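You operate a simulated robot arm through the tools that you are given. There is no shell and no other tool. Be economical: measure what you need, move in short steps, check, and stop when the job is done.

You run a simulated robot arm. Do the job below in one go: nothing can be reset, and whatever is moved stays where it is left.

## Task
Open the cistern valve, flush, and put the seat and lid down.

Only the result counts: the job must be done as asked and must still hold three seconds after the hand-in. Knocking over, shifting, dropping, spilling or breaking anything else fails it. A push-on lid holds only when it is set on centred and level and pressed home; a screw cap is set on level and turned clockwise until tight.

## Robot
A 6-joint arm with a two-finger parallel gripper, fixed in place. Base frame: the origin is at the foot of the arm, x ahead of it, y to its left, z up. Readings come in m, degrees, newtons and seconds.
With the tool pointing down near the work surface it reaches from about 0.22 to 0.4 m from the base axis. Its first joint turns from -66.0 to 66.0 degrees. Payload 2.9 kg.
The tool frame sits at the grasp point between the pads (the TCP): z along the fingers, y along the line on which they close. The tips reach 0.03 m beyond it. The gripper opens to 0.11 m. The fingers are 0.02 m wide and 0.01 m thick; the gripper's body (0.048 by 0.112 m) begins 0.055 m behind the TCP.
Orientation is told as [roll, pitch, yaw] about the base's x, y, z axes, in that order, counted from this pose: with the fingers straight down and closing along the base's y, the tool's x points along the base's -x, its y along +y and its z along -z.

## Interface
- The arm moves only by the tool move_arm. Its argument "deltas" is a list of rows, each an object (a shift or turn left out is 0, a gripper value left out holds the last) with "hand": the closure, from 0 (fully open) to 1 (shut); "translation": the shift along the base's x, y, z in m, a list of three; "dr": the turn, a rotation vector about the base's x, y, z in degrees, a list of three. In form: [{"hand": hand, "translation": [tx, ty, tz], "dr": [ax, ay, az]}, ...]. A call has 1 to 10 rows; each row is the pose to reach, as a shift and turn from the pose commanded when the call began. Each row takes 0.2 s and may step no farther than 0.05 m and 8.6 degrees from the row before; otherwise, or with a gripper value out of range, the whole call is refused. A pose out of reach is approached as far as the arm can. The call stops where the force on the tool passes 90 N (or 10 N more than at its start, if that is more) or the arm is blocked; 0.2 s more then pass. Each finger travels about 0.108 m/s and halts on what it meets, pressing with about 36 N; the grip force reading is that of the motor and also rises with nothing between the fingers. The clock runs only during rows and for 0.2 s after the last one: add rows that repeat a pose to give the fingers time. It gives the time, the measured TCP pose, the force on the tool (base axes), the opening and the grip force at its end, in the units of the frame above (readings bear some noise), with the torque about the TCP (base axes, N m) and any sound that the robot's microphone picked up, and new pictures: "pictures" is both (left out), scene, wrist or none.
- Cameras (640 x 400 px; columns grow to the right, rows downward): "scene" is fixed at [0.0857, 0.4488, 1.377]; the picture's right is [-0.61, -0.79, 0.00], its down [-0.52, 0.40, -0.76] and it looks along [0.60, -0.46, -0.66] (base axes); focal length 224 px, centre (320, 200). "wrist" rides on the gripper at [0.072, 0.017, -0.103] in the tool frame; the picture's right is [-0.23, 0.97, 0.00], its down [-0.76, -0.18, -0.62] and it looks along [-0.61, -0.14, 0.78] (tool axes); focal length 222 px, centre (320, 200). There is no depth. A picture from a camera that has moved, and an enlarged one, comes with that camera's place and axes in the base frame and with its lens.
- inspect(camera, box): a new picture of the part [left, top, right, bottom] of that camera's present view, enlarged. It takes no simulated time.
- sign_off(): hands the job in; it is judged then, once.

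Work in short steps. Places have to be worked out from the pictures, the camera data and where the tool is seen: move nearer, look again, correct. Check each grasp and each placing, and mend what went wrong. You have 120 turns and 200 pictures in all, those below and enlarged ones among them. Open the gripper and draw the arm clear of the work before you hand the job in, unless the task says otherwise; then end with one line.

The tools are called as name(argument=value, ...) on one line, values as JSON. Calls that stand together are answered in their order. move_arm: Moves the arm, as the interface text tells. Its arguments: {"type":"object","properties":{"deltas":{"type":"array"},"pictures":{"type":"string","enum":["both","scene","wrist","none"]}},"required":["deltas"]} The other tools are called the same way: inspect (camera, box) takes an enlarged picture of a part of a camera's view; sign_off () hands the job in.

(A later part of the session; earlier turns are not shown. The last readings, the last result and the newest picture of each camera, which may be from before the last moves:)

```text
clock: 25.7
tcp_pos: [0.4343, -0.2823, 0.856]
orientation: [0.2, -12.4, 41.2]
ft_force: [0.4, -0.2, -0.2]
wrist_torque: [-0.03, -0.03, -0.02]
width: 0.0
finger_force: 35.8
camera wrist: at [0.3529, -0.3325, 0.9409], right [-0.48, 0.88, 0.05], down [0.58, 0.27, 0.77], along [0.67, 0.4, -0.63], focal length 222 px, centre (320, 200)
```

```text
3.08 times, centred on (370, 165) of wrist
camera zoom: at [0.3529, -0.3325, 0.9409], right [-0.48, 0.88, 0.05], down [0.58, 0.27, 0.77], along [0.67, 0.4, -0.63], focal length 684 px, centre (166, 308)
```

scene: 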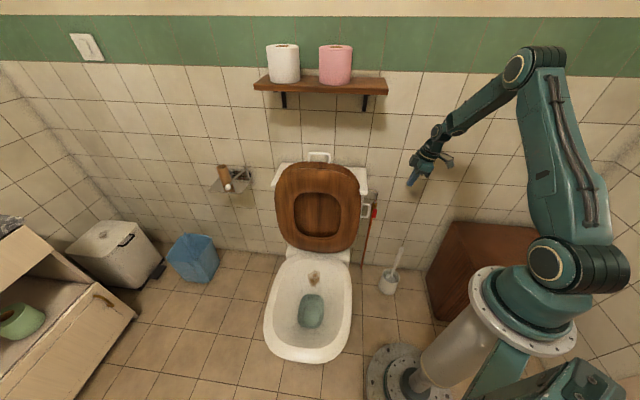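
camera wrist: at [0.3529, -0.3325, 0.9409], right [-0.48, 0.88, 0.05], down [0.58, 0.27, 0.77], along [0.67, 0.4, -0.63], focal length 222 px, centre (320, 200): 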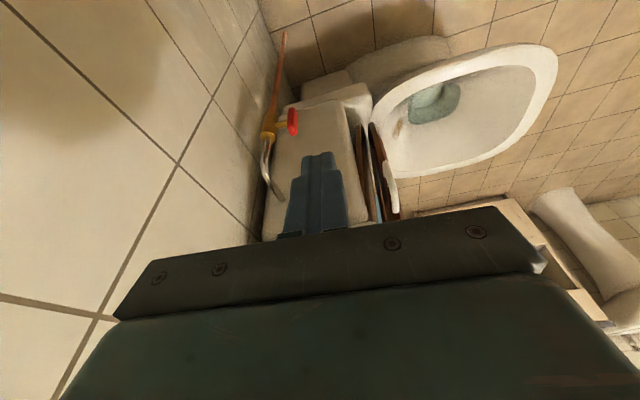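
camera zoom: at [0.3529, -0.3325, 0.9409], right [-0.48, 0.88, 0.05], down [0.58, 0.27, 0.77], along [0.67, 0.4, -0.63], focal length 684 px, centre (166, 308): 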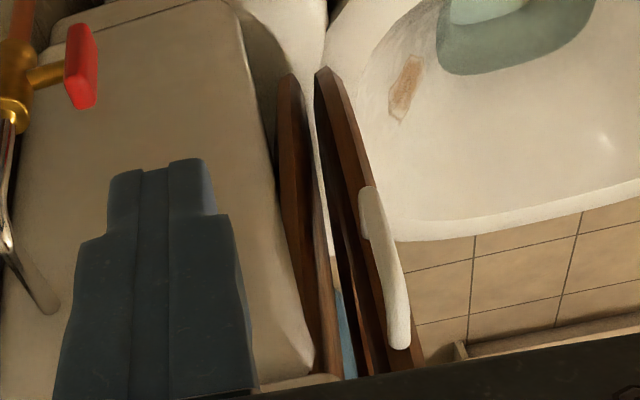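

The side view shows the loop spanning z≈0.70–0.78 at n≈0.445, standing nearly vertical. I'll open the fingers to about 6 cm and position over the loop so that one finger goes in front of it and one behind.

move_arm(deltas=[{"hand": 0.45, "translation": [0, 0, 0.035]}, {"hand": 0.45, "translation": [0.015, 0.038, 0.035]}, {"translation": [0.032, 0.075, 0.035]}, {"translation": [0.048, 0.112, 0.035]}, {"translation": [0.0647, 0.1506, 0.035]}], pictures="both")

inspect(camera="wrist", box=[240, 60, 440, 230])

inspect(camera="scene", box=[330, 140, 420, 220])

```text
clock: 26.9
tcp_pos: [0.4985, -0.1299, 0.8883]
orientation: [0.0, -12.6, 41.3]
ft_force: [-0.1, 0.3, 0.0]
wrist_torque: [0.03, -0.02, -0.02]
width: 0.0607
finger_force: 0.1
camera wrist: at [0.4171, -0.1805, 0.9738], right [-0.48, 0.88, 0.05], down [0.57, 0.27, 0.77], along [0.67, 0.4, -0.63], focal length 222 px, centre (320, 200)
```

scene: 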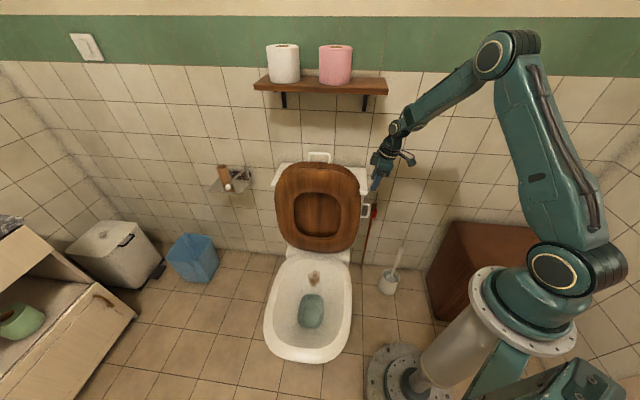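
wrist: 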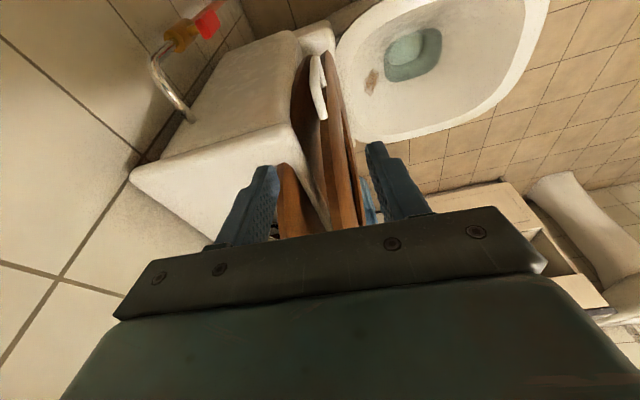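

```text
2.35 times, centred on (340, 145) of wrist
camera zoom: at [0.4171, -0.1805, 0.9738], right [-0.48, 0.88, 0.05], down [0.57, 0.27, 0.77], along [0.67, 0.4, -0.63], focal length 523 px, centre (273, 329)
```

zoom: 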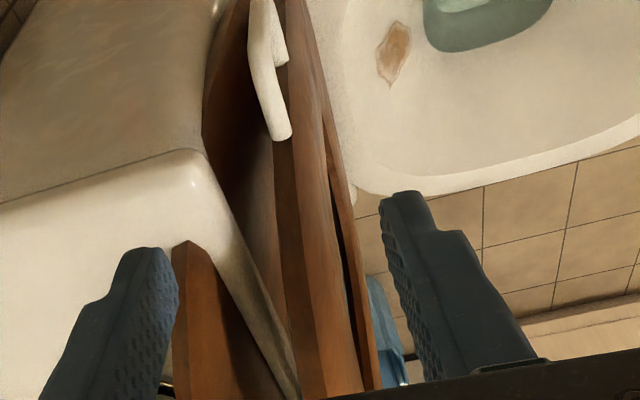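

```text
5.00 times, centred on (375, 180) of scene
camera zoom: at [0.0857, 0.4488, 1.377], right [-0.61, -0.79, 0.0], down [-0.52, 0.4, -0.76], along [0.6, -0.46, -0.66], focal length 1120 px, centre (45, 300)
```

zoom: 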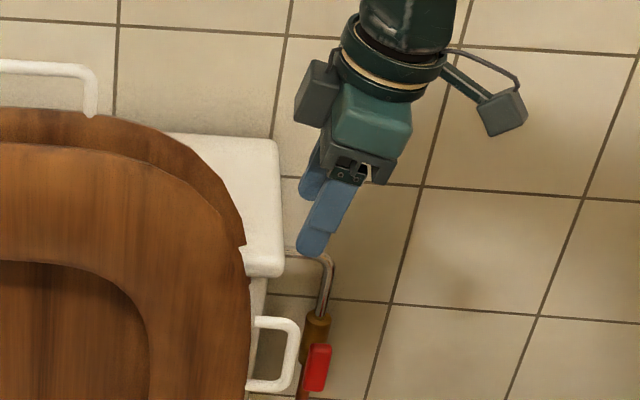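

The loop sits midway between the fingers. I'll lower straight down around it.

move_arm(deltas=[{"translation": [0, 0, -0.035]}, {"translation": [0, 0, -0.07]}, {"translation": [0, 0, -0.1]}, {"translation": [0, 0, -0.13]}], pictures="wrist")

inspect(camera="wrist", box=[240, 60, 440, 230])

inspect(camera="scene", box=[330, 140, 420, 220])

```text
clock: 27.9
tcp_pos: [0.4977, -0.1353, 0.7627]
orientation: [0.1, -12.6, 41.3]
ft_force: [0.7, -0.2, 0.6]
wrist_torque: [-0.02, -0.02, 0.02]
width: 0.0605
finger_force: 0.1
camera wrist: at [0.4169, -0.1844, 0.8471], right [-0.48, 0.88, 0.05], down [0.57, 0.27, 0.77], along [0.67, 0.4, -0.63], focal length 222 px, centre (320, 200)
```

wrist: 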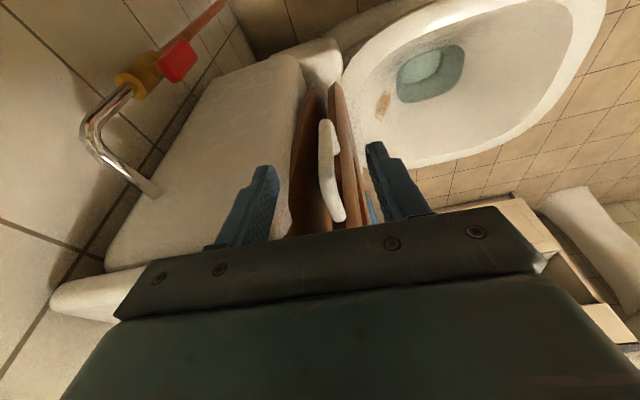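

```text
2.35 times, centred on (340, 145) of wrist
camera zoom: at [0.4169, -0.1844, 0.8471], right [-0.48, 0.88, 0.05], down [0.57, 0.27, 0.77], along [0.67, 0.4, -0.63], focal length 523 px, centre (273, 329)
```

zoom: 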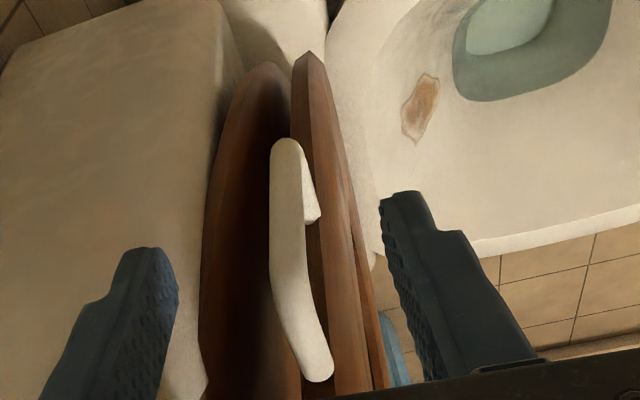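

```text
5.00 times, centred on (375, 180) of scene
camera zoom: at [0.0857, 0.4488, 1.377], right [-0.61, -0.79, 0.0], down [-0.52, 0.4, -0.76], along [0.6, -0.46, -0.66], focal length 1120 px, centre (45, 300)
```

zoom: 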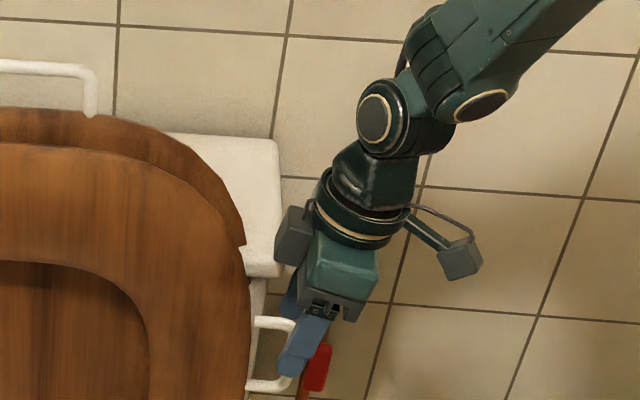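

The loop is straddled. I'll move slowly toward the room (−n), so the back finger tips the seat past vertical and the front finger catches it.

move_arm(deltas=[{"translation": [-0.012, 0.012, 0]}, {"translation": [-0.024, 0.024, 0]}, {"translation": [-0.036, 0.036, 0]}, {"translation": [-0.048, 0.048, 0]}, {"translation": [-0.06, 0.06, 0]}], pictures="both")

inspect(camera="wrist", box=[240, 60, 440, 230])

```text
clock: 29.1
tcp_pos: [0.4377, -0.0721, 0.7612]
orientation: [0.0, -12.6, 41.4]
ft_force: [-0.9, 1.3, -1.4]
wrist_torque: [0.02, 0.07, 0.0]
width: 0.0616
finger_force: 1.2
camera wrist: at [0.3562, -0.1215, 0.8456], right [-0.48, 0.88, 0.05], down [0.57, 0.27, 0.77], along [0.67, 0.4, -0.63], focal length 222 px, centre (320, 200)
```

scene: 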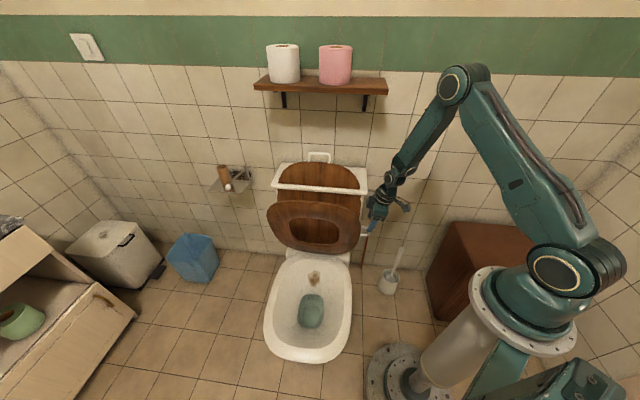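
wrist: 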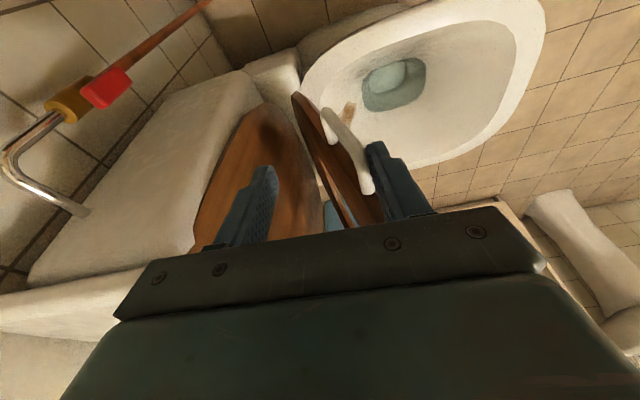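

```text
2.35 times, centred on (340, 145) of wrist
camera zoom: at [0.3562, -0.1215, 0.8456], right [-0.48, 0.88, 0.05], down [0.57, 0.27, 0.77], along [0.67, 0.4, -0.63], focal length 523 px, centre (273, 329)
```

zoom: 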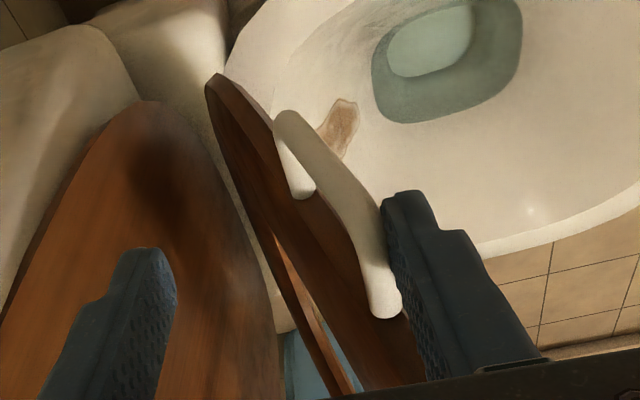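

inspect(camera="scene", box=[250, 140, 420, 270])

```text
3.08 times, centred on (335, 205) of scene
camera zoom: at [0.0857, 0.4488, 1.377], right [-0.61, -0.79, 0.0], down [-0.52, 0.4, -0.76], along [0.6, -0.46, -0.66], focal length 689 px, centre (274, 185)
```

zoom: 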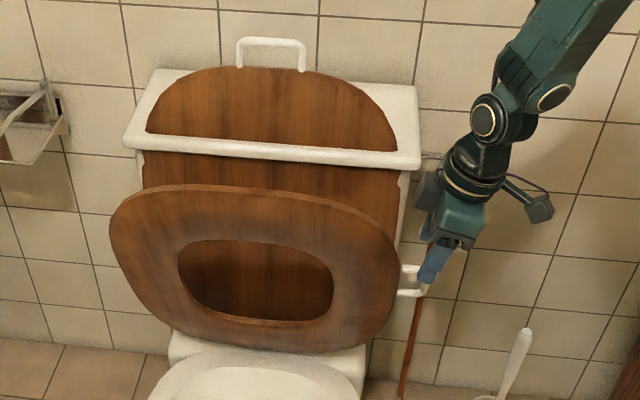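

Success: the seat is resting lightly on the front finger (about 1 N). I'll follow its arc down, letting the front finger hold it back.

move_arm(deltas=[{"translation": [-0.0247, 0.0247, -0.006]}, {"translation": [-0.0516, 0.0516, -0.018]}, {"translation": [-0.0764, 0.0764, -0.042]}, {"translation": [-0.1004, 0.1004, -0.066]}, {"translation": [-0.1202, 0.1202, -0.1]}, {"translation": [-0.1379, 0.1379, -0.131]}], pictures="both")

```text
clock: 30.5
tcp_pos: [0.303, 0.068, 0.6302]
orientation: [0.0, -12.6, 41.3]
ft_force: [1.1, -0.1, 0.0]
wrist_torque: [0.01, 0.02, -0.03]
width: 0.0604
finger_force: 0.0
camera wrist: at [0.2215, 0.0184, 0.7147], right [-0.48, 0.88, 0.05], down [0.57, 0.27, 0.77], along [0.67, 0.4, -0.63], focal length 222 px, centre (320, 200)
```

scene: 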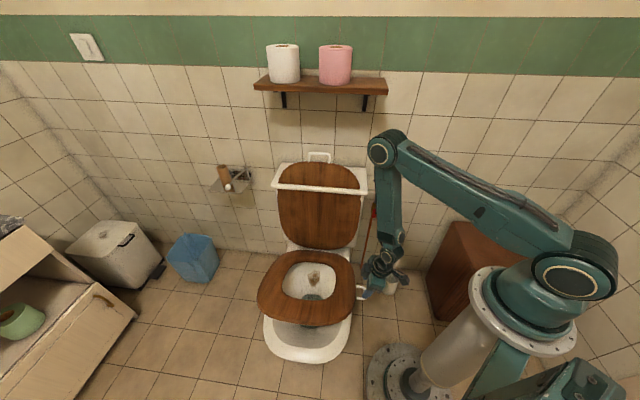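
wrist: 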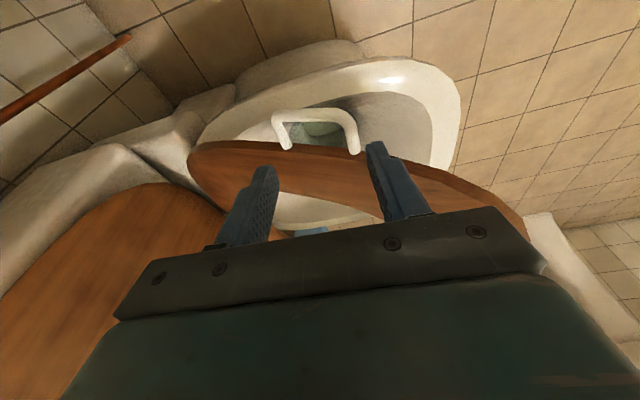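

move_arm(deltas=[{"translation": [-0.012, 0.012, -0.035]}, {"translation": [-0.024, 0.024, -0.075]}], pictures="both")

inspect(camera="wrist", box=[220, 60, 440, 240])

```text
clock: 31.1
tcp_pos: [0.2749, 0.0869, 0.5558]
orientation: [-0.1, -12.5, 41.3]
ft_force: [0.4, 0.0, -0.7]
wrist_torque: [0.02, 0.0, 0.02]
width: 0.0605
finger_force: 0.0
camera wrist: at [0.1926, 0.0378, 0.6407], right [-0.48, 0.88, 0.05], down [0.57, 0.27, 0.77], along [0.67, 0.4, -0.63], focal length 222 px, centre (320, 200)
```

scene: 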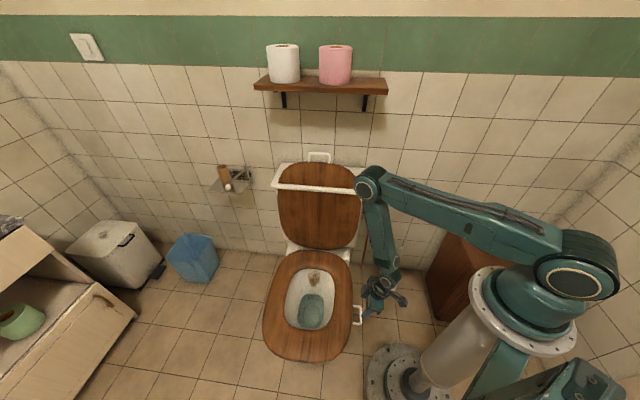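
wrist: 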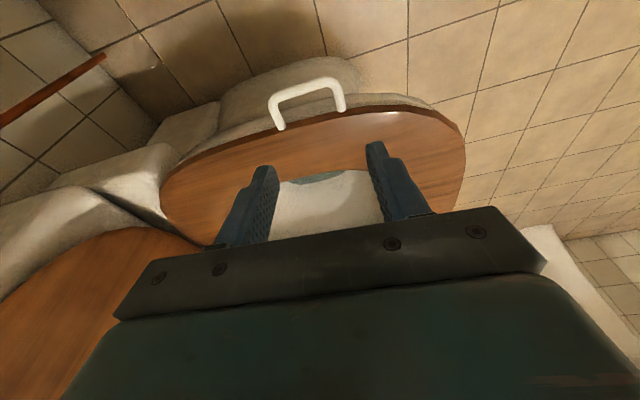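

```text
2.22 times, centred on (330, 150) of wrist
camera zoom: at [0.1926, 0.0378, 0.6407], right [-0.48, 0.88, 0.05], down [0.57, 0.27, 0.77], along [0.67, 0.4, -0.63], focal length 494 px, centre (298, 311)
```

zoom: 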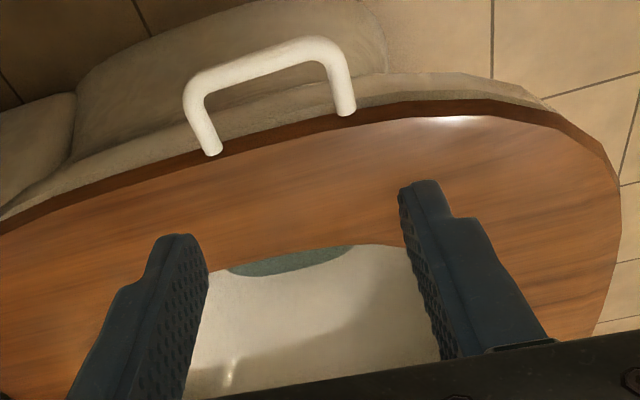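

The seat is down flat on the bowl. Now I'll rise, take out the right lean and move toward the middle of the toilet at lid‑handle height.

move_arm(deltas=[{"translation": [0, 0, 0.045]}, {"translation": [0, 0, 0.09]}, {"translation": [0, 0, 0.135], "dr": [-4, 4, 0]}, {"translation": [0.015, 0.015, 0.18], "dr": [-8.8, 8.8, 0]}, {"translation": [0.035, 0.035, 0.22], "dr": [-8.8, 8.8, 0]}, {"translation": [0.055, 0.055, 0.26], "dr": [-8.8, 8.8, 0]}, {"translation": [0.075, 0.075, 0.3], "dr": [-8.8, 8.8, 0]}, {"translation": [0.095, 0.095, 0.34], "dr": [-8.8, 8.8, 0]}, {"translation": [0.115, 0.115, 0.38], "dr": [-8.8, 8.8, 0]}, {"translation": [0.135, 0.139, 0.415], "dr": [-8.8, 8.8, 0]}], pictures="both")

```text
clock: 33.3
tcp_pos: [0.4119, 0.2314, 0.9711]
orientation: [-0.8, -0.2, 41.5]
ft_force: [-0.5, -0.1, 0.4]
wrist_torque: [-0.01, 0.02, 0.02]
width: 0.0607
finger_force: 0.1
camera wrist: at [0.3447, 0.1961, 1.0737], right [-0.47, 0.88, -0.01], down [0.68, 0.38, 0.63], along [0.56, 0.29, -0.78], focal length 222 px, centre (320, 200)
```

scene: 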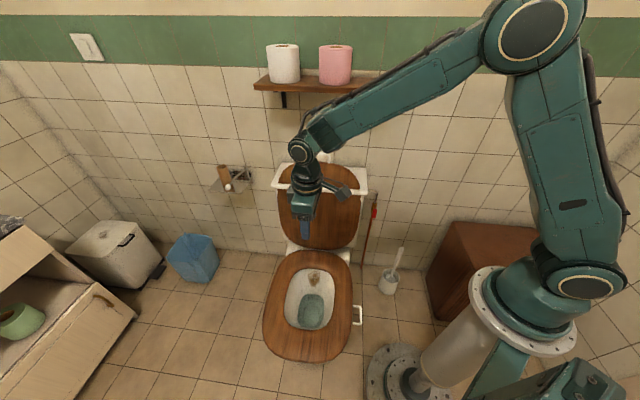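
wrist: 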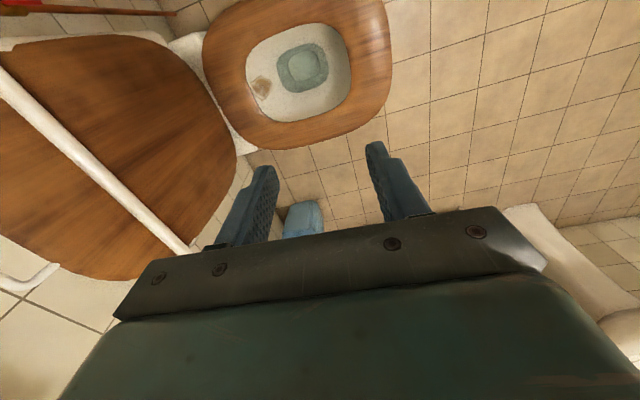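

Next I tilt the tool 30° back (keeping the wrist clear of the shelf) and move to a staging point about 10 cm short of the lid's loop bar.

move_arm(deltas=[{"translation": [0.03, -0.026, 0.01], "dr": [-4.2, -4.2, 0.6]}, {"translation": [0.062, -0.052, 0.02], "dr": [-8.5, -8.5, 1.2]}, {"translation": [0.095, -0.08, 0.03], "dr": [-12.7, -12.7, 1.8]}, {"translation": [0.127, -0.107, 0.04], "dr": [-17, -17, 2.4]}, {"translation": [0.16, -0.134, 0.05], "dr": [-21.2, -21.2, 3]}, {"translation": [0.192, -0.162, 0.0535], "dr": [-21.2, -21.2, 3]}, {"translation": [0.225, -0.19, 0.0535], "dr": [-21.2, -21.2, 3]}, {"translation": [0.2587, -0.2176, 0.0535], "dr": [-21.2, -21.2, 3]}], pictures="both")

inspect(camera="scene", box=[250, 60, 420, 200])

inspect(camera="wrist", box=[200, 60, 440, 250])

```text
clock: 35.1
tcp_pos: [0.6702, 0.0114, 1.0249]
orientation: [-30.7, -1.2, 44.9]
ft_force: [-0.3, 0.1, 1.3]
wrist_torque: [0.01, 0.0, 0.03]
width: 0.0606
finger_force: 0.0
camera wrist: at [0.5695, 0.0055, 1.1034], right [-0.42, 0.76, -0.49], down [0.41, 0.65, 0.64], along [0.81, 0.07, -0.59], focal length 222 px, centre (320, 200)
```

scene: 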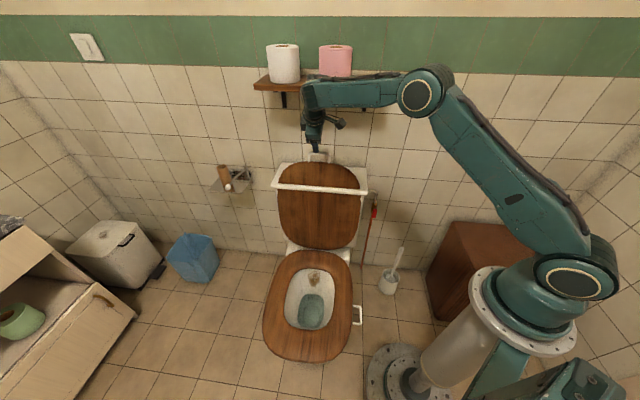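
wrist: 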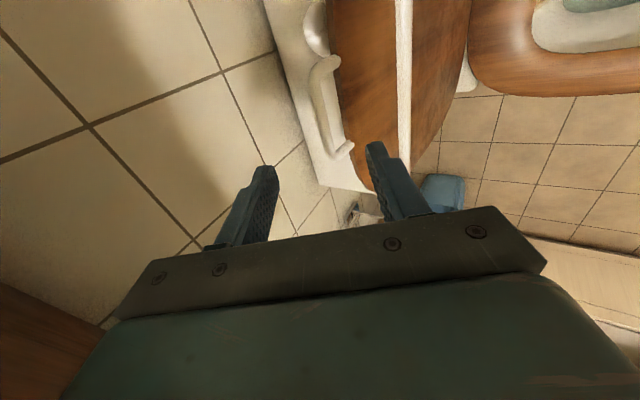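

```text
2.86 times, centred on (335, 130) of scene
camera zoom: at [0.0857, 0.4488, 1.377], right [-0.61, -0.79, 0.0], down [-0.52, 0.4, -0.76], along [0.6, -0.46, -0.66], focal length 640 px, centre (277, 400)
```

zoom: 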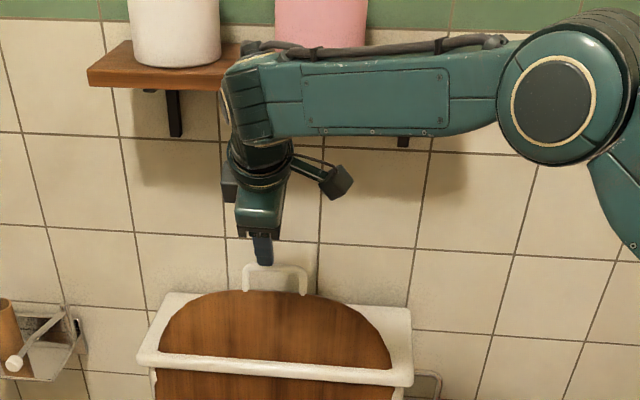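

```text
2.11 times, centred on (320, 155) of wrist
camera zoom: at [0.5695, 0.0055, 1.1034], right [-0.42, 0.76, -0.49], down [0.41, 0.65, 0.64], along [0.81, 0.07, -0.59], focal length 468 px, centre (320, 295)
```

zoom: 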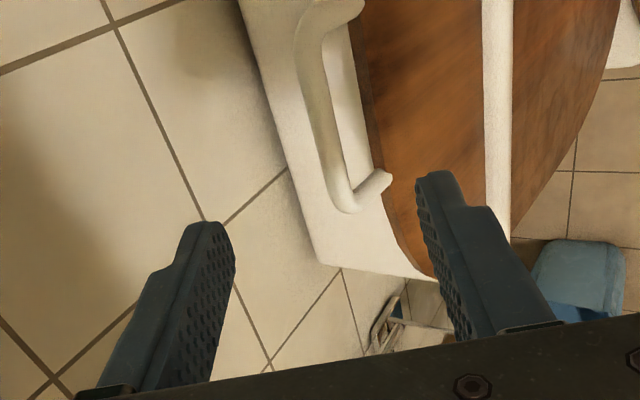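

The lid's loop bar triangulates to (n 0.517, u −0.481, z 0.934), which is right on my tool axis. I'll advance 8.7 cm along the axis so the bar sits between the pads.

move_arm(deltas=[{"translation": [0.0106, -0.0106, -0.026]}, {"translation": [0.0212, -0.0212, -0.052]}, {"translation": [0.0308, -0.0308, -0.0753]}], pictures="wrist")

inspect(camera="wrist", box=[200, 60, 440, 250])

inspect(camera="scene", box=[250, 60, 420, 200])

```text
clock: 35.9
tcp_pos: [0.7011, -0.0193, 0.9481]
orientation: [-30.7, -1.2, 44.8]
ft_force: [0.1, 0.8, 0.1]
wrist_torque: [-0.01, 0.01, -0.01]
width: 0.0604
finger_force: 0.2
camera wrist: at [0.6006, -0.0247, 1.0269], right [-0.42, 0.76, -0.49], down [0.41, 0.65, 0.64], along [0.81, 0.07, -0.59], focal length 222 px, centre (320, 200)
```

wrist: 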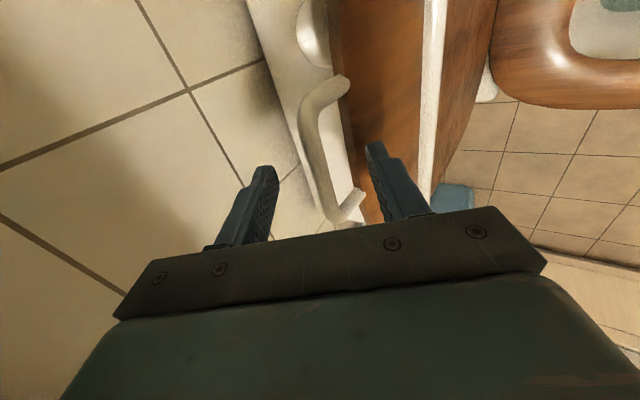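

```text
2.11 times, centred on (320, 155) of wrist
camera zoom: at [0.6006, -0.0247, 1.0269], right [-0.42, 0.76, -0.49], down [0.41, 0.65, 0.64], along [0.81, 0.07, -0.59], focal length 468 px, centre (320, 295)
```

zoom: 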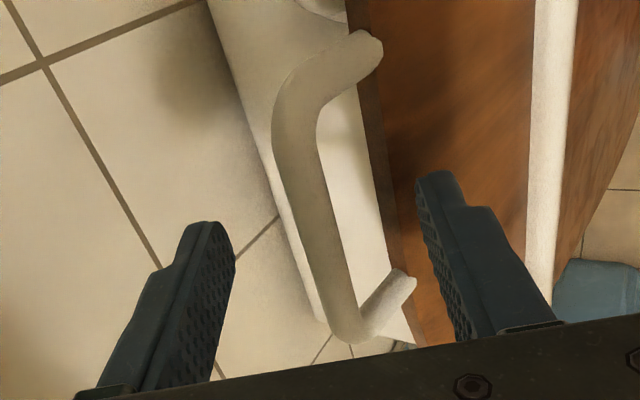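

```text
2.86 times, centred on (335, 130) of scene
camera zoom: at [0.0857, 0.4488, 1.377], right [-0.61, -0.79, 0.0], down [-0.52, 0.4, -0.76], along [0.6, -0.46, -0.66], focal length 640 px, centre (277, 400)
```

zoom: 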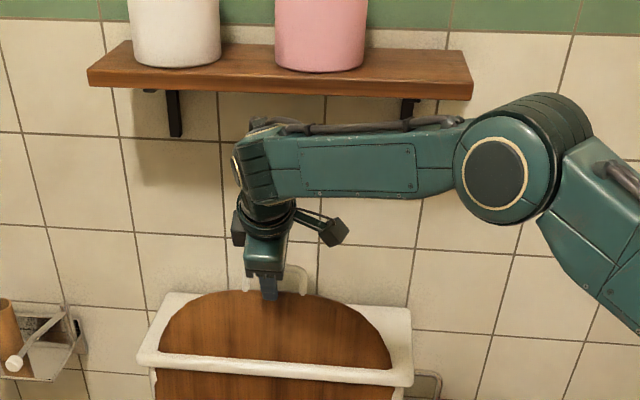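

The bar is between the pads. I'll close loosely, to a gap of about 3 cm, and pull the lid along its arc to just past vertical.

move_arm(deltas=[{"hand": 0.74}, {"hand": 0.74}, {"hand": 0.74, "translation": [-0.0155, 0.0155, 0.003]}, {"translation": [-0.031, 0.031, 0.006]}, {"translation": [-0.046, 0.046, 0.007]}, {"translation": [-0.0615, 0.0615, 0.008]}, {"translation": [-0.0765, 0.0765, 0.007]}, {"translation": [-0.091, 0.091, 0.006]}], pictures="both")

inspect(camera="wrist", box=[200, 60, 440, 250])

```text
clock: 37.7
tcp_pos: [0.6108, 0.0724, 0.9542]
orientation: [-30.6, -1.1, 44.9]
ft_force: [0.2, -0.3, -0.2]
wrist_torque: [0.03, 0.02, -0.01]
width: 0.0287
finger_force: 0.0
camera wrist: at [0.5109, 0.067, 1.0325], right [-0.42, 0.76, -0.49], down [0.41, 0.65, 0.64], along [0.81, 0.07, -0.59], focal length 222 px, centre (320, 200)
```

scene: 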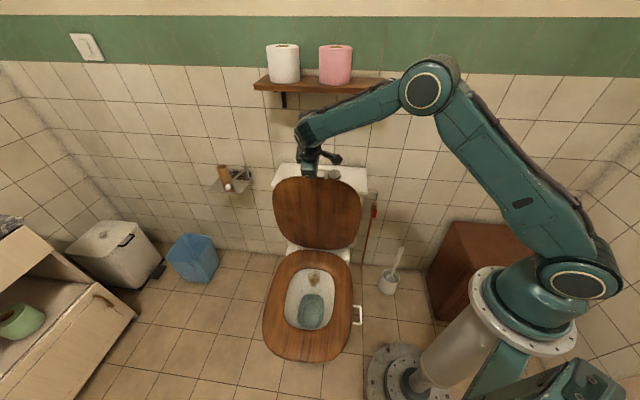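
wrist: 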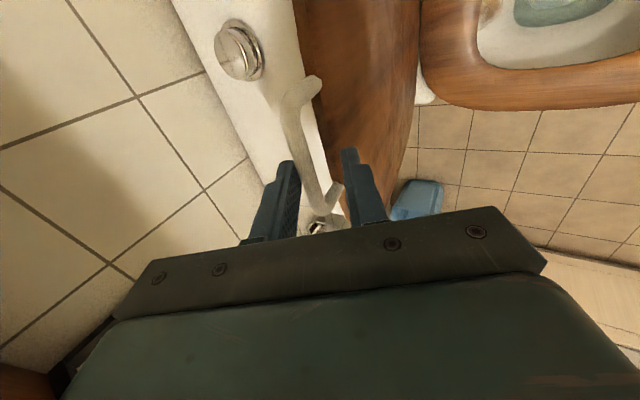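

```text
2.11 times, centred on (320, 155) of wrist
camera zoom: at [0.5109, 0.067, 1.0325], right [-0.42, 0.76, -0.49], down [0.41, 0.65, 0.64], along [0.81, 0.07, -0.59], focal length 468 px, centre (320, 295)
```

zoom: 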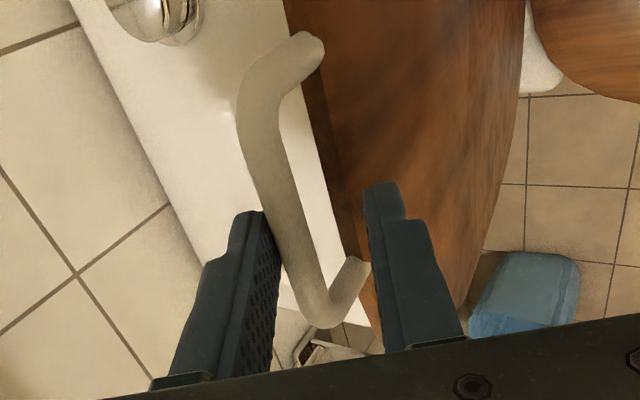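

The lid follows and is now vertical. I'll continue the arc to roughly 40° past vertical.

move_arm(deltas=[{"translation": [-0.015, 0.015, -0.002]}, {"translation": [-0.0297, 0.0297, -0.005]}, {"translation": [-0.0587, 0.0587, -0.014]}, {"translation": [-0.087, 0.087, -0.027]}, {"translation": [-0.1145, 0.1145, -0.043]}, {"translation": [-0.1407, 0.1407, -0.063]}, {"translation": [-0.1658, 0.1658, -0.085]}, {"translation": [-0.1895, 0.1895, -0.111]}], pictures="both")

inspect(camera="wrist", box=[200, 60, 440, 250])

```text
clock: 39.5
tcp_pos: [0.4233, 0.2612, 0.8435]
orientation: [-30.6, -1.1, 44.9]
ft_force: [0.7, -0.3, -0.3]
wrist_torque: [0.01, -0.03, 0.0]
width: 0.0284
finger_force: 0.2
camera wrist: at [0.3233, 0.2564, 0.9203], right [-0.42, 0.76, -0.49], down [0.41, 0.65, 0.64], along [0.81, 0.07, -0.59], focal length 222 px, centre (320, 200)
```

scene: 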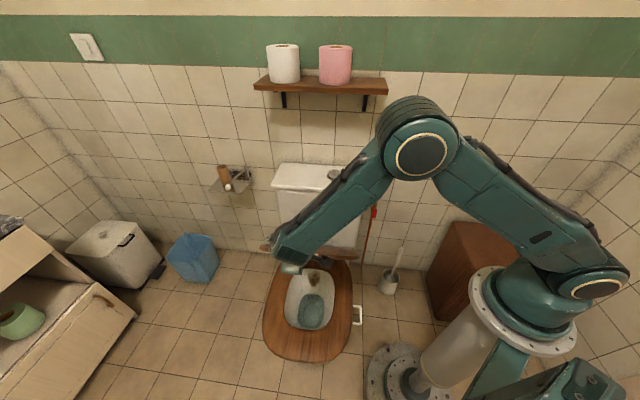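
wrist: 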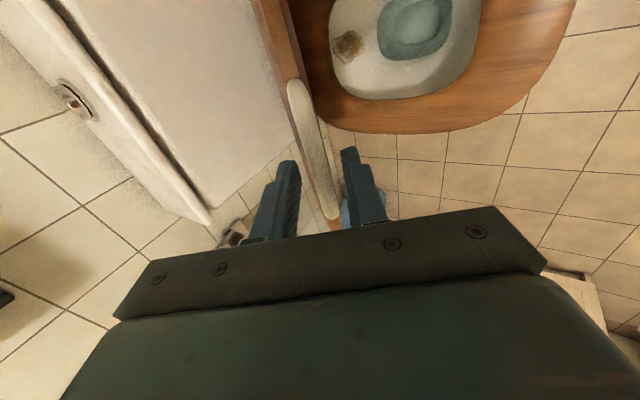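

```text
2.11 times, centred on (320, 155) of wrist
camera zoom: at [0.3233, 0.2564, 0.9203], right [-0.42, 0.76, -0.49], down [0.41, 0.65, 0.64], along [0.81, 0.07, -0.59], focal length 468 px, centre (320, 295)
```

zoom: 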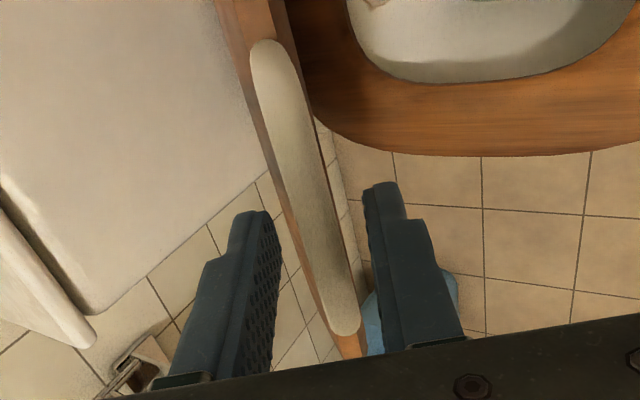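

The bar is still caged and the forces are near zero. I'll close firmly on the bar now (it can roll in the pads) and check the load.

move_arm(deltas=[{"hand": 1}, {"hand": 1}], pictures="wrist")

inspect(camera="wrist", box=[200, 60, 440, 250])

```text
clock: 40.1
tcp_pos: [0.4246, 0.2607, 0.8425]
orientation: [-30.7, -1.2, 44.8]
ft_force: [-5.8, 2.8, 2.0]
wrist_torque: [-0.07, 0.27, 0.65]
width: 0.0104
finger_force: 44.6
camera wrist: at [0.3237, 0.2562, 0.9211], right [-0.42, 0.76, -0.49], down [0.41, 0.65, 0.64], along [0.81, 0.07, -0.59], focal length 222 px, centre (320, 200)
```

wrist: 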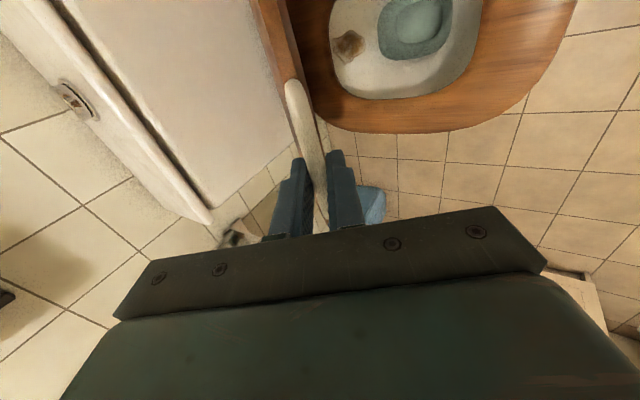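

```text
2.11 times, centred on (320, 155) of wrist
camera zoom: at [0.3237, 0.2562, 0.9211], right [-0.42, 0.76, -0.49], down [0.41, 0.65, 0.64], along [0.81, 0.07, -0.59], focal length 468 px, centre (320, 295)
```

zoom: 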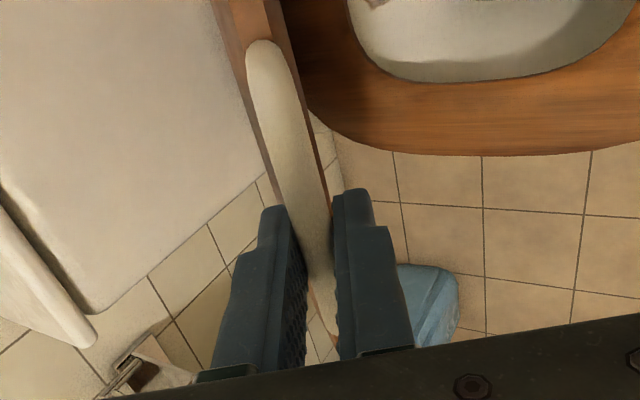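

move_arm(deltas=[{"translation": [-0.0112, 0.0112, -0.0135]}, {"translation": [-0.022, 0.022, -0.028]}, {"translation": [-0.0325, 0.0325, -0.043], "dr": [2.8, 2.8, 0]}, {"translation": [-0.041, 0.041, -0.059], "dr": [5.6, 5.6, 0]}], pictures="wrist")

```text
clock: 41.1
tcp_pos: [0.383, 0.3034, 0.7864]
orientation: [-22.6, -1.4, 44.9]
ft_force: [5.4, 19.1, 5.3]
wrist_torque: [-0.17, 0.15, 0.52]
width: 0.0105
finger_force: 45.2
camera wrist: at [0.289, 0.2891, 0.8727], right [-0.47, 0.8, -0.37], down [0.47, 0.58, 0.66], along [0.75, 0.14, -0.65], focal length 222 px, centre (320, 200)
```

wrist: 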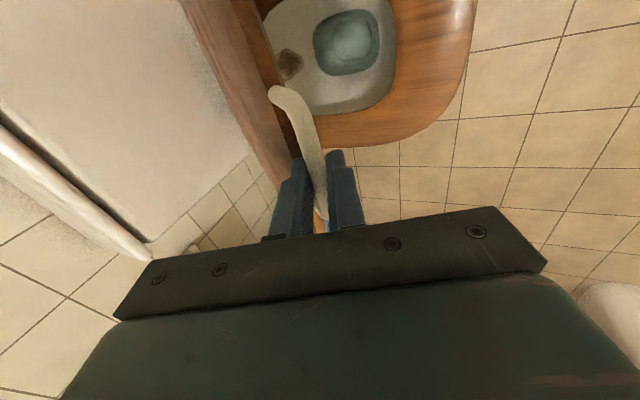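

move_arm(deltas=[{"translation": [-0.009, 0.009, -0.017], "dr": [2.8, 2.8, 0]}, {"translation": [-0.0175, 0.0175, -0.034], "dr": [5.6, 5.6, 0]}, {"translation": [-0.025, 0.025, -0.051], "dr": [8.4, 8.4, 0]}, {"translation": [-0.032, 0.032, -0.069], "dr": [11.2, 11.2, 0]}, {"translation": [-0.039, 0.039, -0.087], "dr": [13.5, 13.5, 0]}, {"translation": [-0.045, 0.045, -0.106], "dr": [15.5, 15.5, 0]}], pictures="both")

```text
clock: 42.5
tcp_pos: [0.3336, 0.3521, 0.6787]
orientation: [0.0, -1.4, 44.7]
ft_force: [-18.7, 38.0, 16.5]
wrist_torque: [0.79, -0.45, 0.05]
width: 0.0108
finger_force: 45.9
camera wrist: at [0.2668, 0.3106, 0.7811], right [-0.53, 0.85, 0.01], down [0.66, 0.4, 0.64], along [0.54, 0.34, -0.77], focal length 222 px, centre (320, 200)
```

scene: 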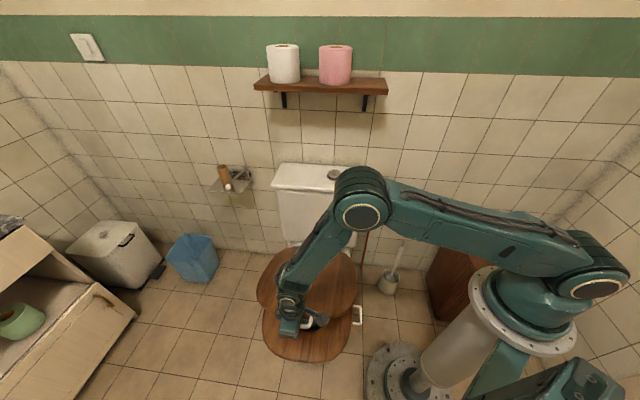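
wrist: 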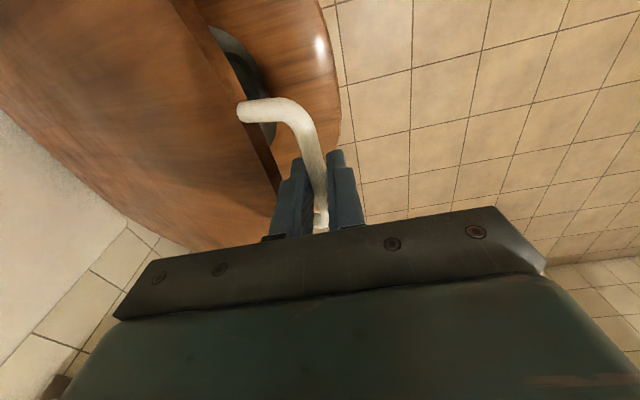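

The load is about 40 N outward, so the true radius is a little larger than I assumed. I'll add about 6 mm outward and continue down.

move_arm(deltas=[{"translation": [-0.005, 0.005, 0]}, {"translation": [-0.01, 0.01, -0.019]}, {"translation": [-0.0155, 0.0155, -0.039]}, {"translation": [-0.0205, 0.0205, -0.059]}, {"translation": [-0.0245, 0.0245, -0.079]}], pictures="both")

```text
clock: 43.7
tcp_pos: [0.3078, 0.3774, 0.5998]
orientation: [0.0, -1.1, 44.7]
ft_force: [-16.3, 34.7, 7.5]
wrist_torque: [0.74, -0.52, 0.35]
width: 0.011
finger_force: 45.3
camera wrist: at [0.2422, 0.3353, 0.7011], right [-0.52, 0.85, 0.0], down [0.66, 0.4, 0.64], along [0.54, 0.34, -0.77], focal length 222 px, centre (320, 200)
```

scene: 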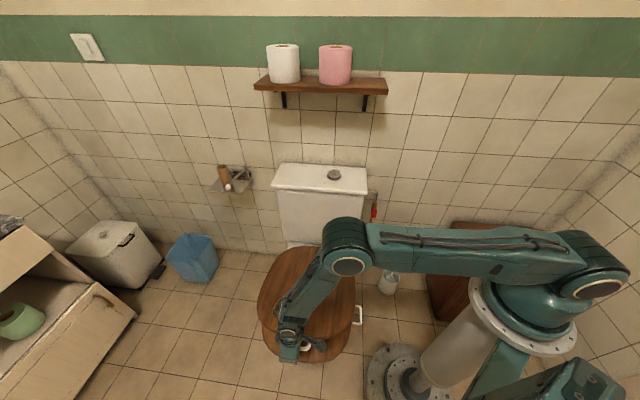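
wrist: 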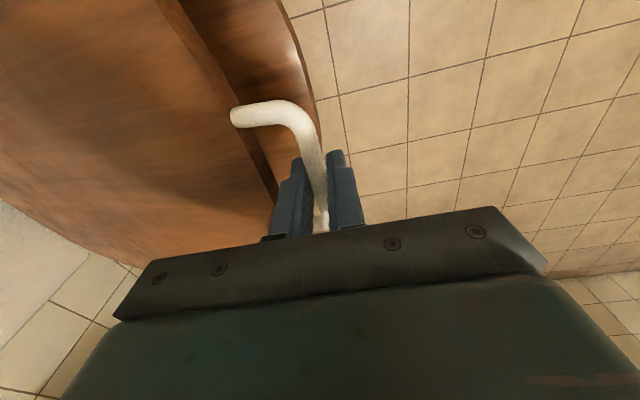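

move_arm(deltas=[{"translation": [-0.0055, 0.0055, -0.02]}, {"translation": [-0.009, 0.009, -0.041]}, {"translation": [-0.0115, 0.0115, -0.06]}], pictures="both")

inspect(camera="wrist", box=[160, 0, 400, 240])

```text
clock: 44.5
tcp_pos: [0.2951, 0.3883, 0.539]
orientation: [-0.2, -1.3, 44.7]
ft_force: [-11.7, 40.4, 2.9]
wrist_torque: [-0.49, 0.65, 0.59]
width: 0.0109
finger_force: 45.1
camera wrist: at [0.2304, 0.3465, 0.641], right [-0.52, 0.85, 0.0], down [0.66, 0.4, 0.64], along [0.54, 0.34, -0.77], focal length 222 px, centre (320, 200)
```

scene: 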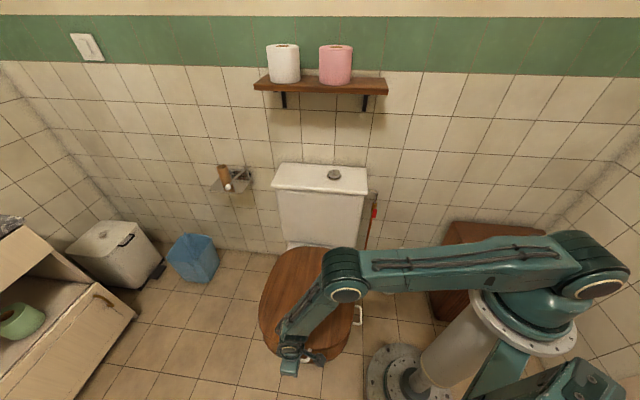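
wrist: 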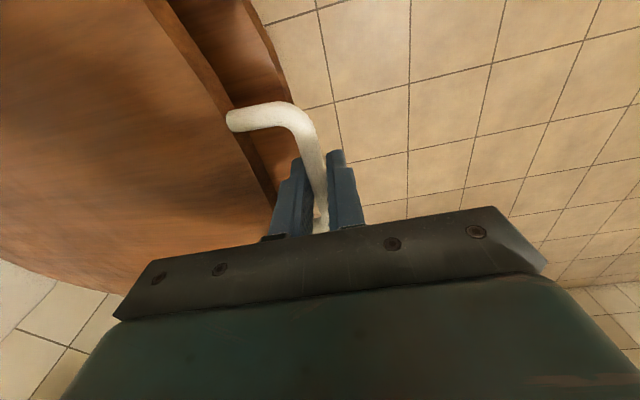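

```text
1.67 times, centred on (280, 120) of wrist
camera zoom: at [0.2304, 0.3465, 0.641], right [-0.52, 0.85, 0.0], down [0.66, 0.4, 0.64], along [0.54, 0.34, -0.77], focal length 370 px, centre (387, 333)
```

zoom: 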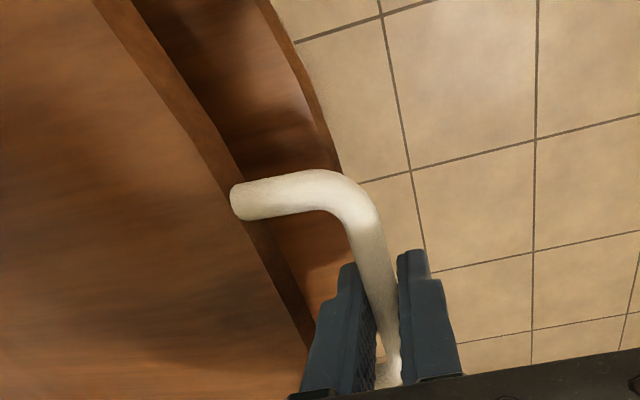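

move_arm(deltas=[{"translation": [-0.003, 0.003, -0.015]}, {"translation": [-0.005, 0.005, -0.03]}, {"translation": [-0.006, 0.006, -0.042]}], pictures="both")

inspect(camera="wrist", box=[160, 0, 400, 240])

inspect(camera="scene", box=[240, 220, 400, 390])

```text
clock: 45.3
tcp_pos: [0.2908, 0.3926, 0.4976]
orientation: [-0.2, -1.3, 44.6]
ft_force: [-9.8, 34.8, -0.4]
wrist_torque: [0.05, 0.08, 0.62]
width: 0.0109
finger_force: 45.1
camera wrist: at [0.2252, 0.352, 0.5987], right [-0.52, 0.85, 0.0], down [0.66, 0.4, 0.64], along [0.55, 0.33, -0.77], focal length 222 px, centre (320, 200)
```

scene: 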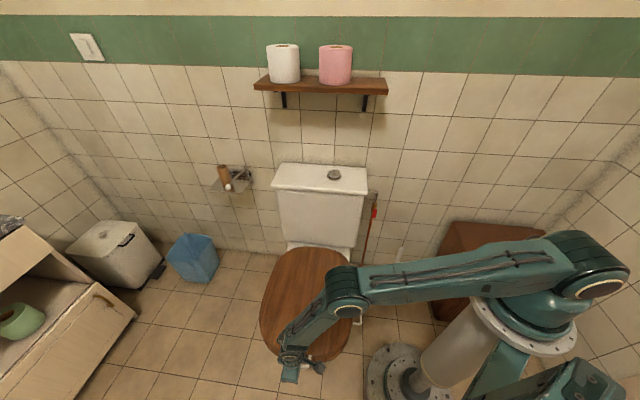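
wrist: 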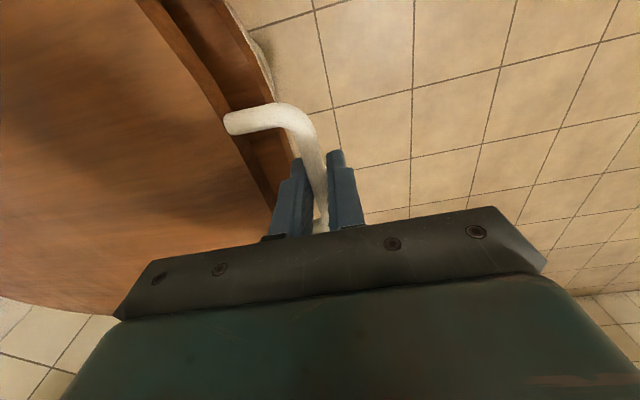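

```text
1.67 times, centred on (280, 120) of wrist
camera zoom: at [0.2252, 0.352, 0.5987], right [-0.52, 0.85, 0.0], down [0.66, 0.4, 0.64], along [0.55, 0.33, -0.77], focal length 370 px, centre (387, 333)
```

zoom: 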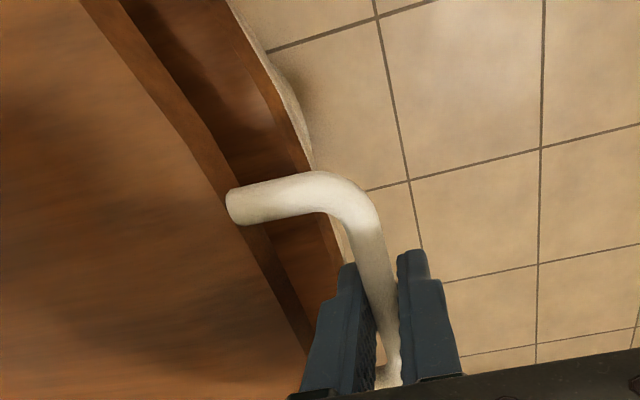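

```text
2.35 times, centred on (320, 305) of scene
camera zoom: at [0.0856, 0.4492, 1.3768], right [-0.61, -0.79, 0.0], down [-0.52, 0.4, -0.76], along [0.6, -0.46, -0.66], focal length 527 px, centre (320, -47)
```

zoom: 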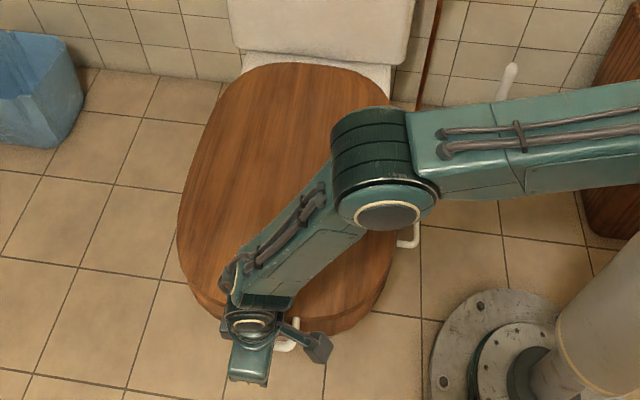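

move_arm(deltas=[{"translation": [-0.001, 0.001, -0.012]}, {"translation": [-0.002, 0.002, -0.024]}, {"translation": [-0.002, 0.002, -0.034]}], pictures="wrist")

inspect(camera="wrist", box=[160, 0, 400, 240])

```text
clock: 46.1
tcp_pos: [0.2879, 0.395, 0.4633]
orientation: [-0.2, -1.3, 44.6]
ft_force: [-7.3, 37.6, -2.2]
wrist_torque: [-0.43, 0.52, 0.55]
width: 0.0108
finger_force: 45.3
camera wrist: at [0.2228, 0.354, 0.565], right [-0.52, 0.85, 0.0], down [0.65, 0.4, 0.64], along [0.55, 0.34, -0.77], focal length 222 px, centre (320, 200)
```

wrist: 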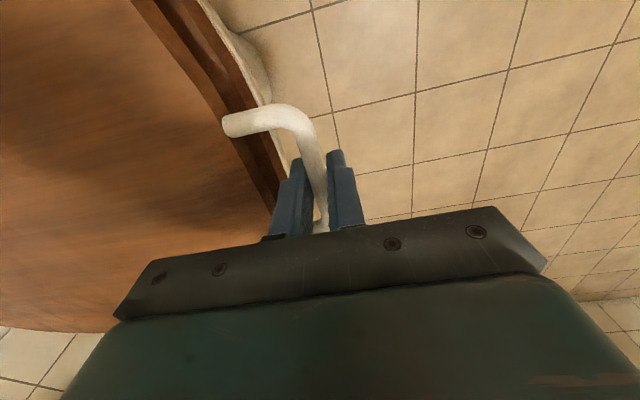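

```text
1.67 times, centred on (280, 120) of wrist
camera zoom: at [0.2228, 0.354, 0.565], right [-0.52, 0.85, 0.0], down [0.65, 0.4, 0.64], along [0.55, 0.34, -0.77], focal length 370 px, centre (387, 333)
```

zoom: 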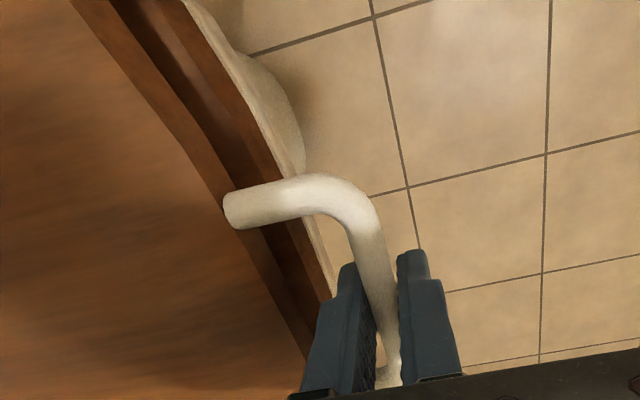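

move_arm(deltas=[{"translation": [0, 0, -0.01]}, {"translation": [0, 0, -0.02]}, {"translation": [0.0, 0.0, -0.028]}], pictures="wrist")

inspect(camera="wrist", box=[160, 0, 400, 240])

```text
clock: 46.9
tcp_pos: [0.2883, 0.3961, 0.4375]
orientation: [-0.2, -0.9, 44.8]
ft_force: [-26.4, 19.5, 37.0]
wrist_torque: [-0.02, 0.15, 0.24]
width: 0.0107
finger_force: 45.0
camera wrist: at [0.2231, 0.3553, 0.5392], right [-0.52, 0.85, 0.0], down [0.66, 0.41, 0.64], along [0.54, 0.33, -0.77], focal length 222 px, centre (320, 200)
```

wrist: 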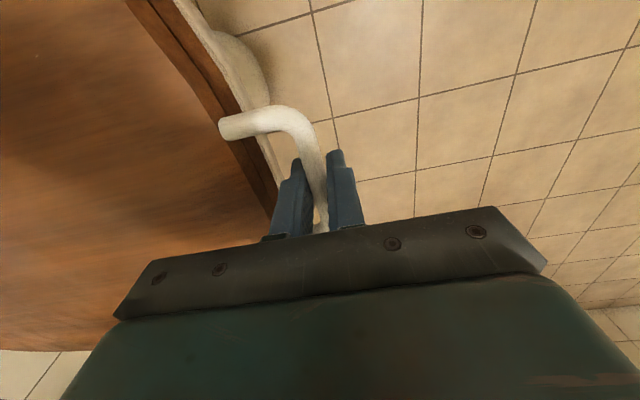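

```text
1.67 times, centred on (280, 120) of wrist
camera zoom: at [0.2231, 0.3553, 0.5392], right [-0.52, 0.85, 0.0], down [0.66, 0.41, 0.64], along [0.54, 0.33, -0.77], focal length 370 px, centre (387, 333)
```

zoom: 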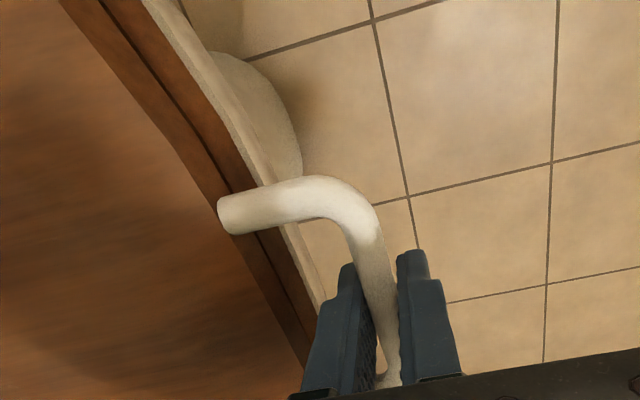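

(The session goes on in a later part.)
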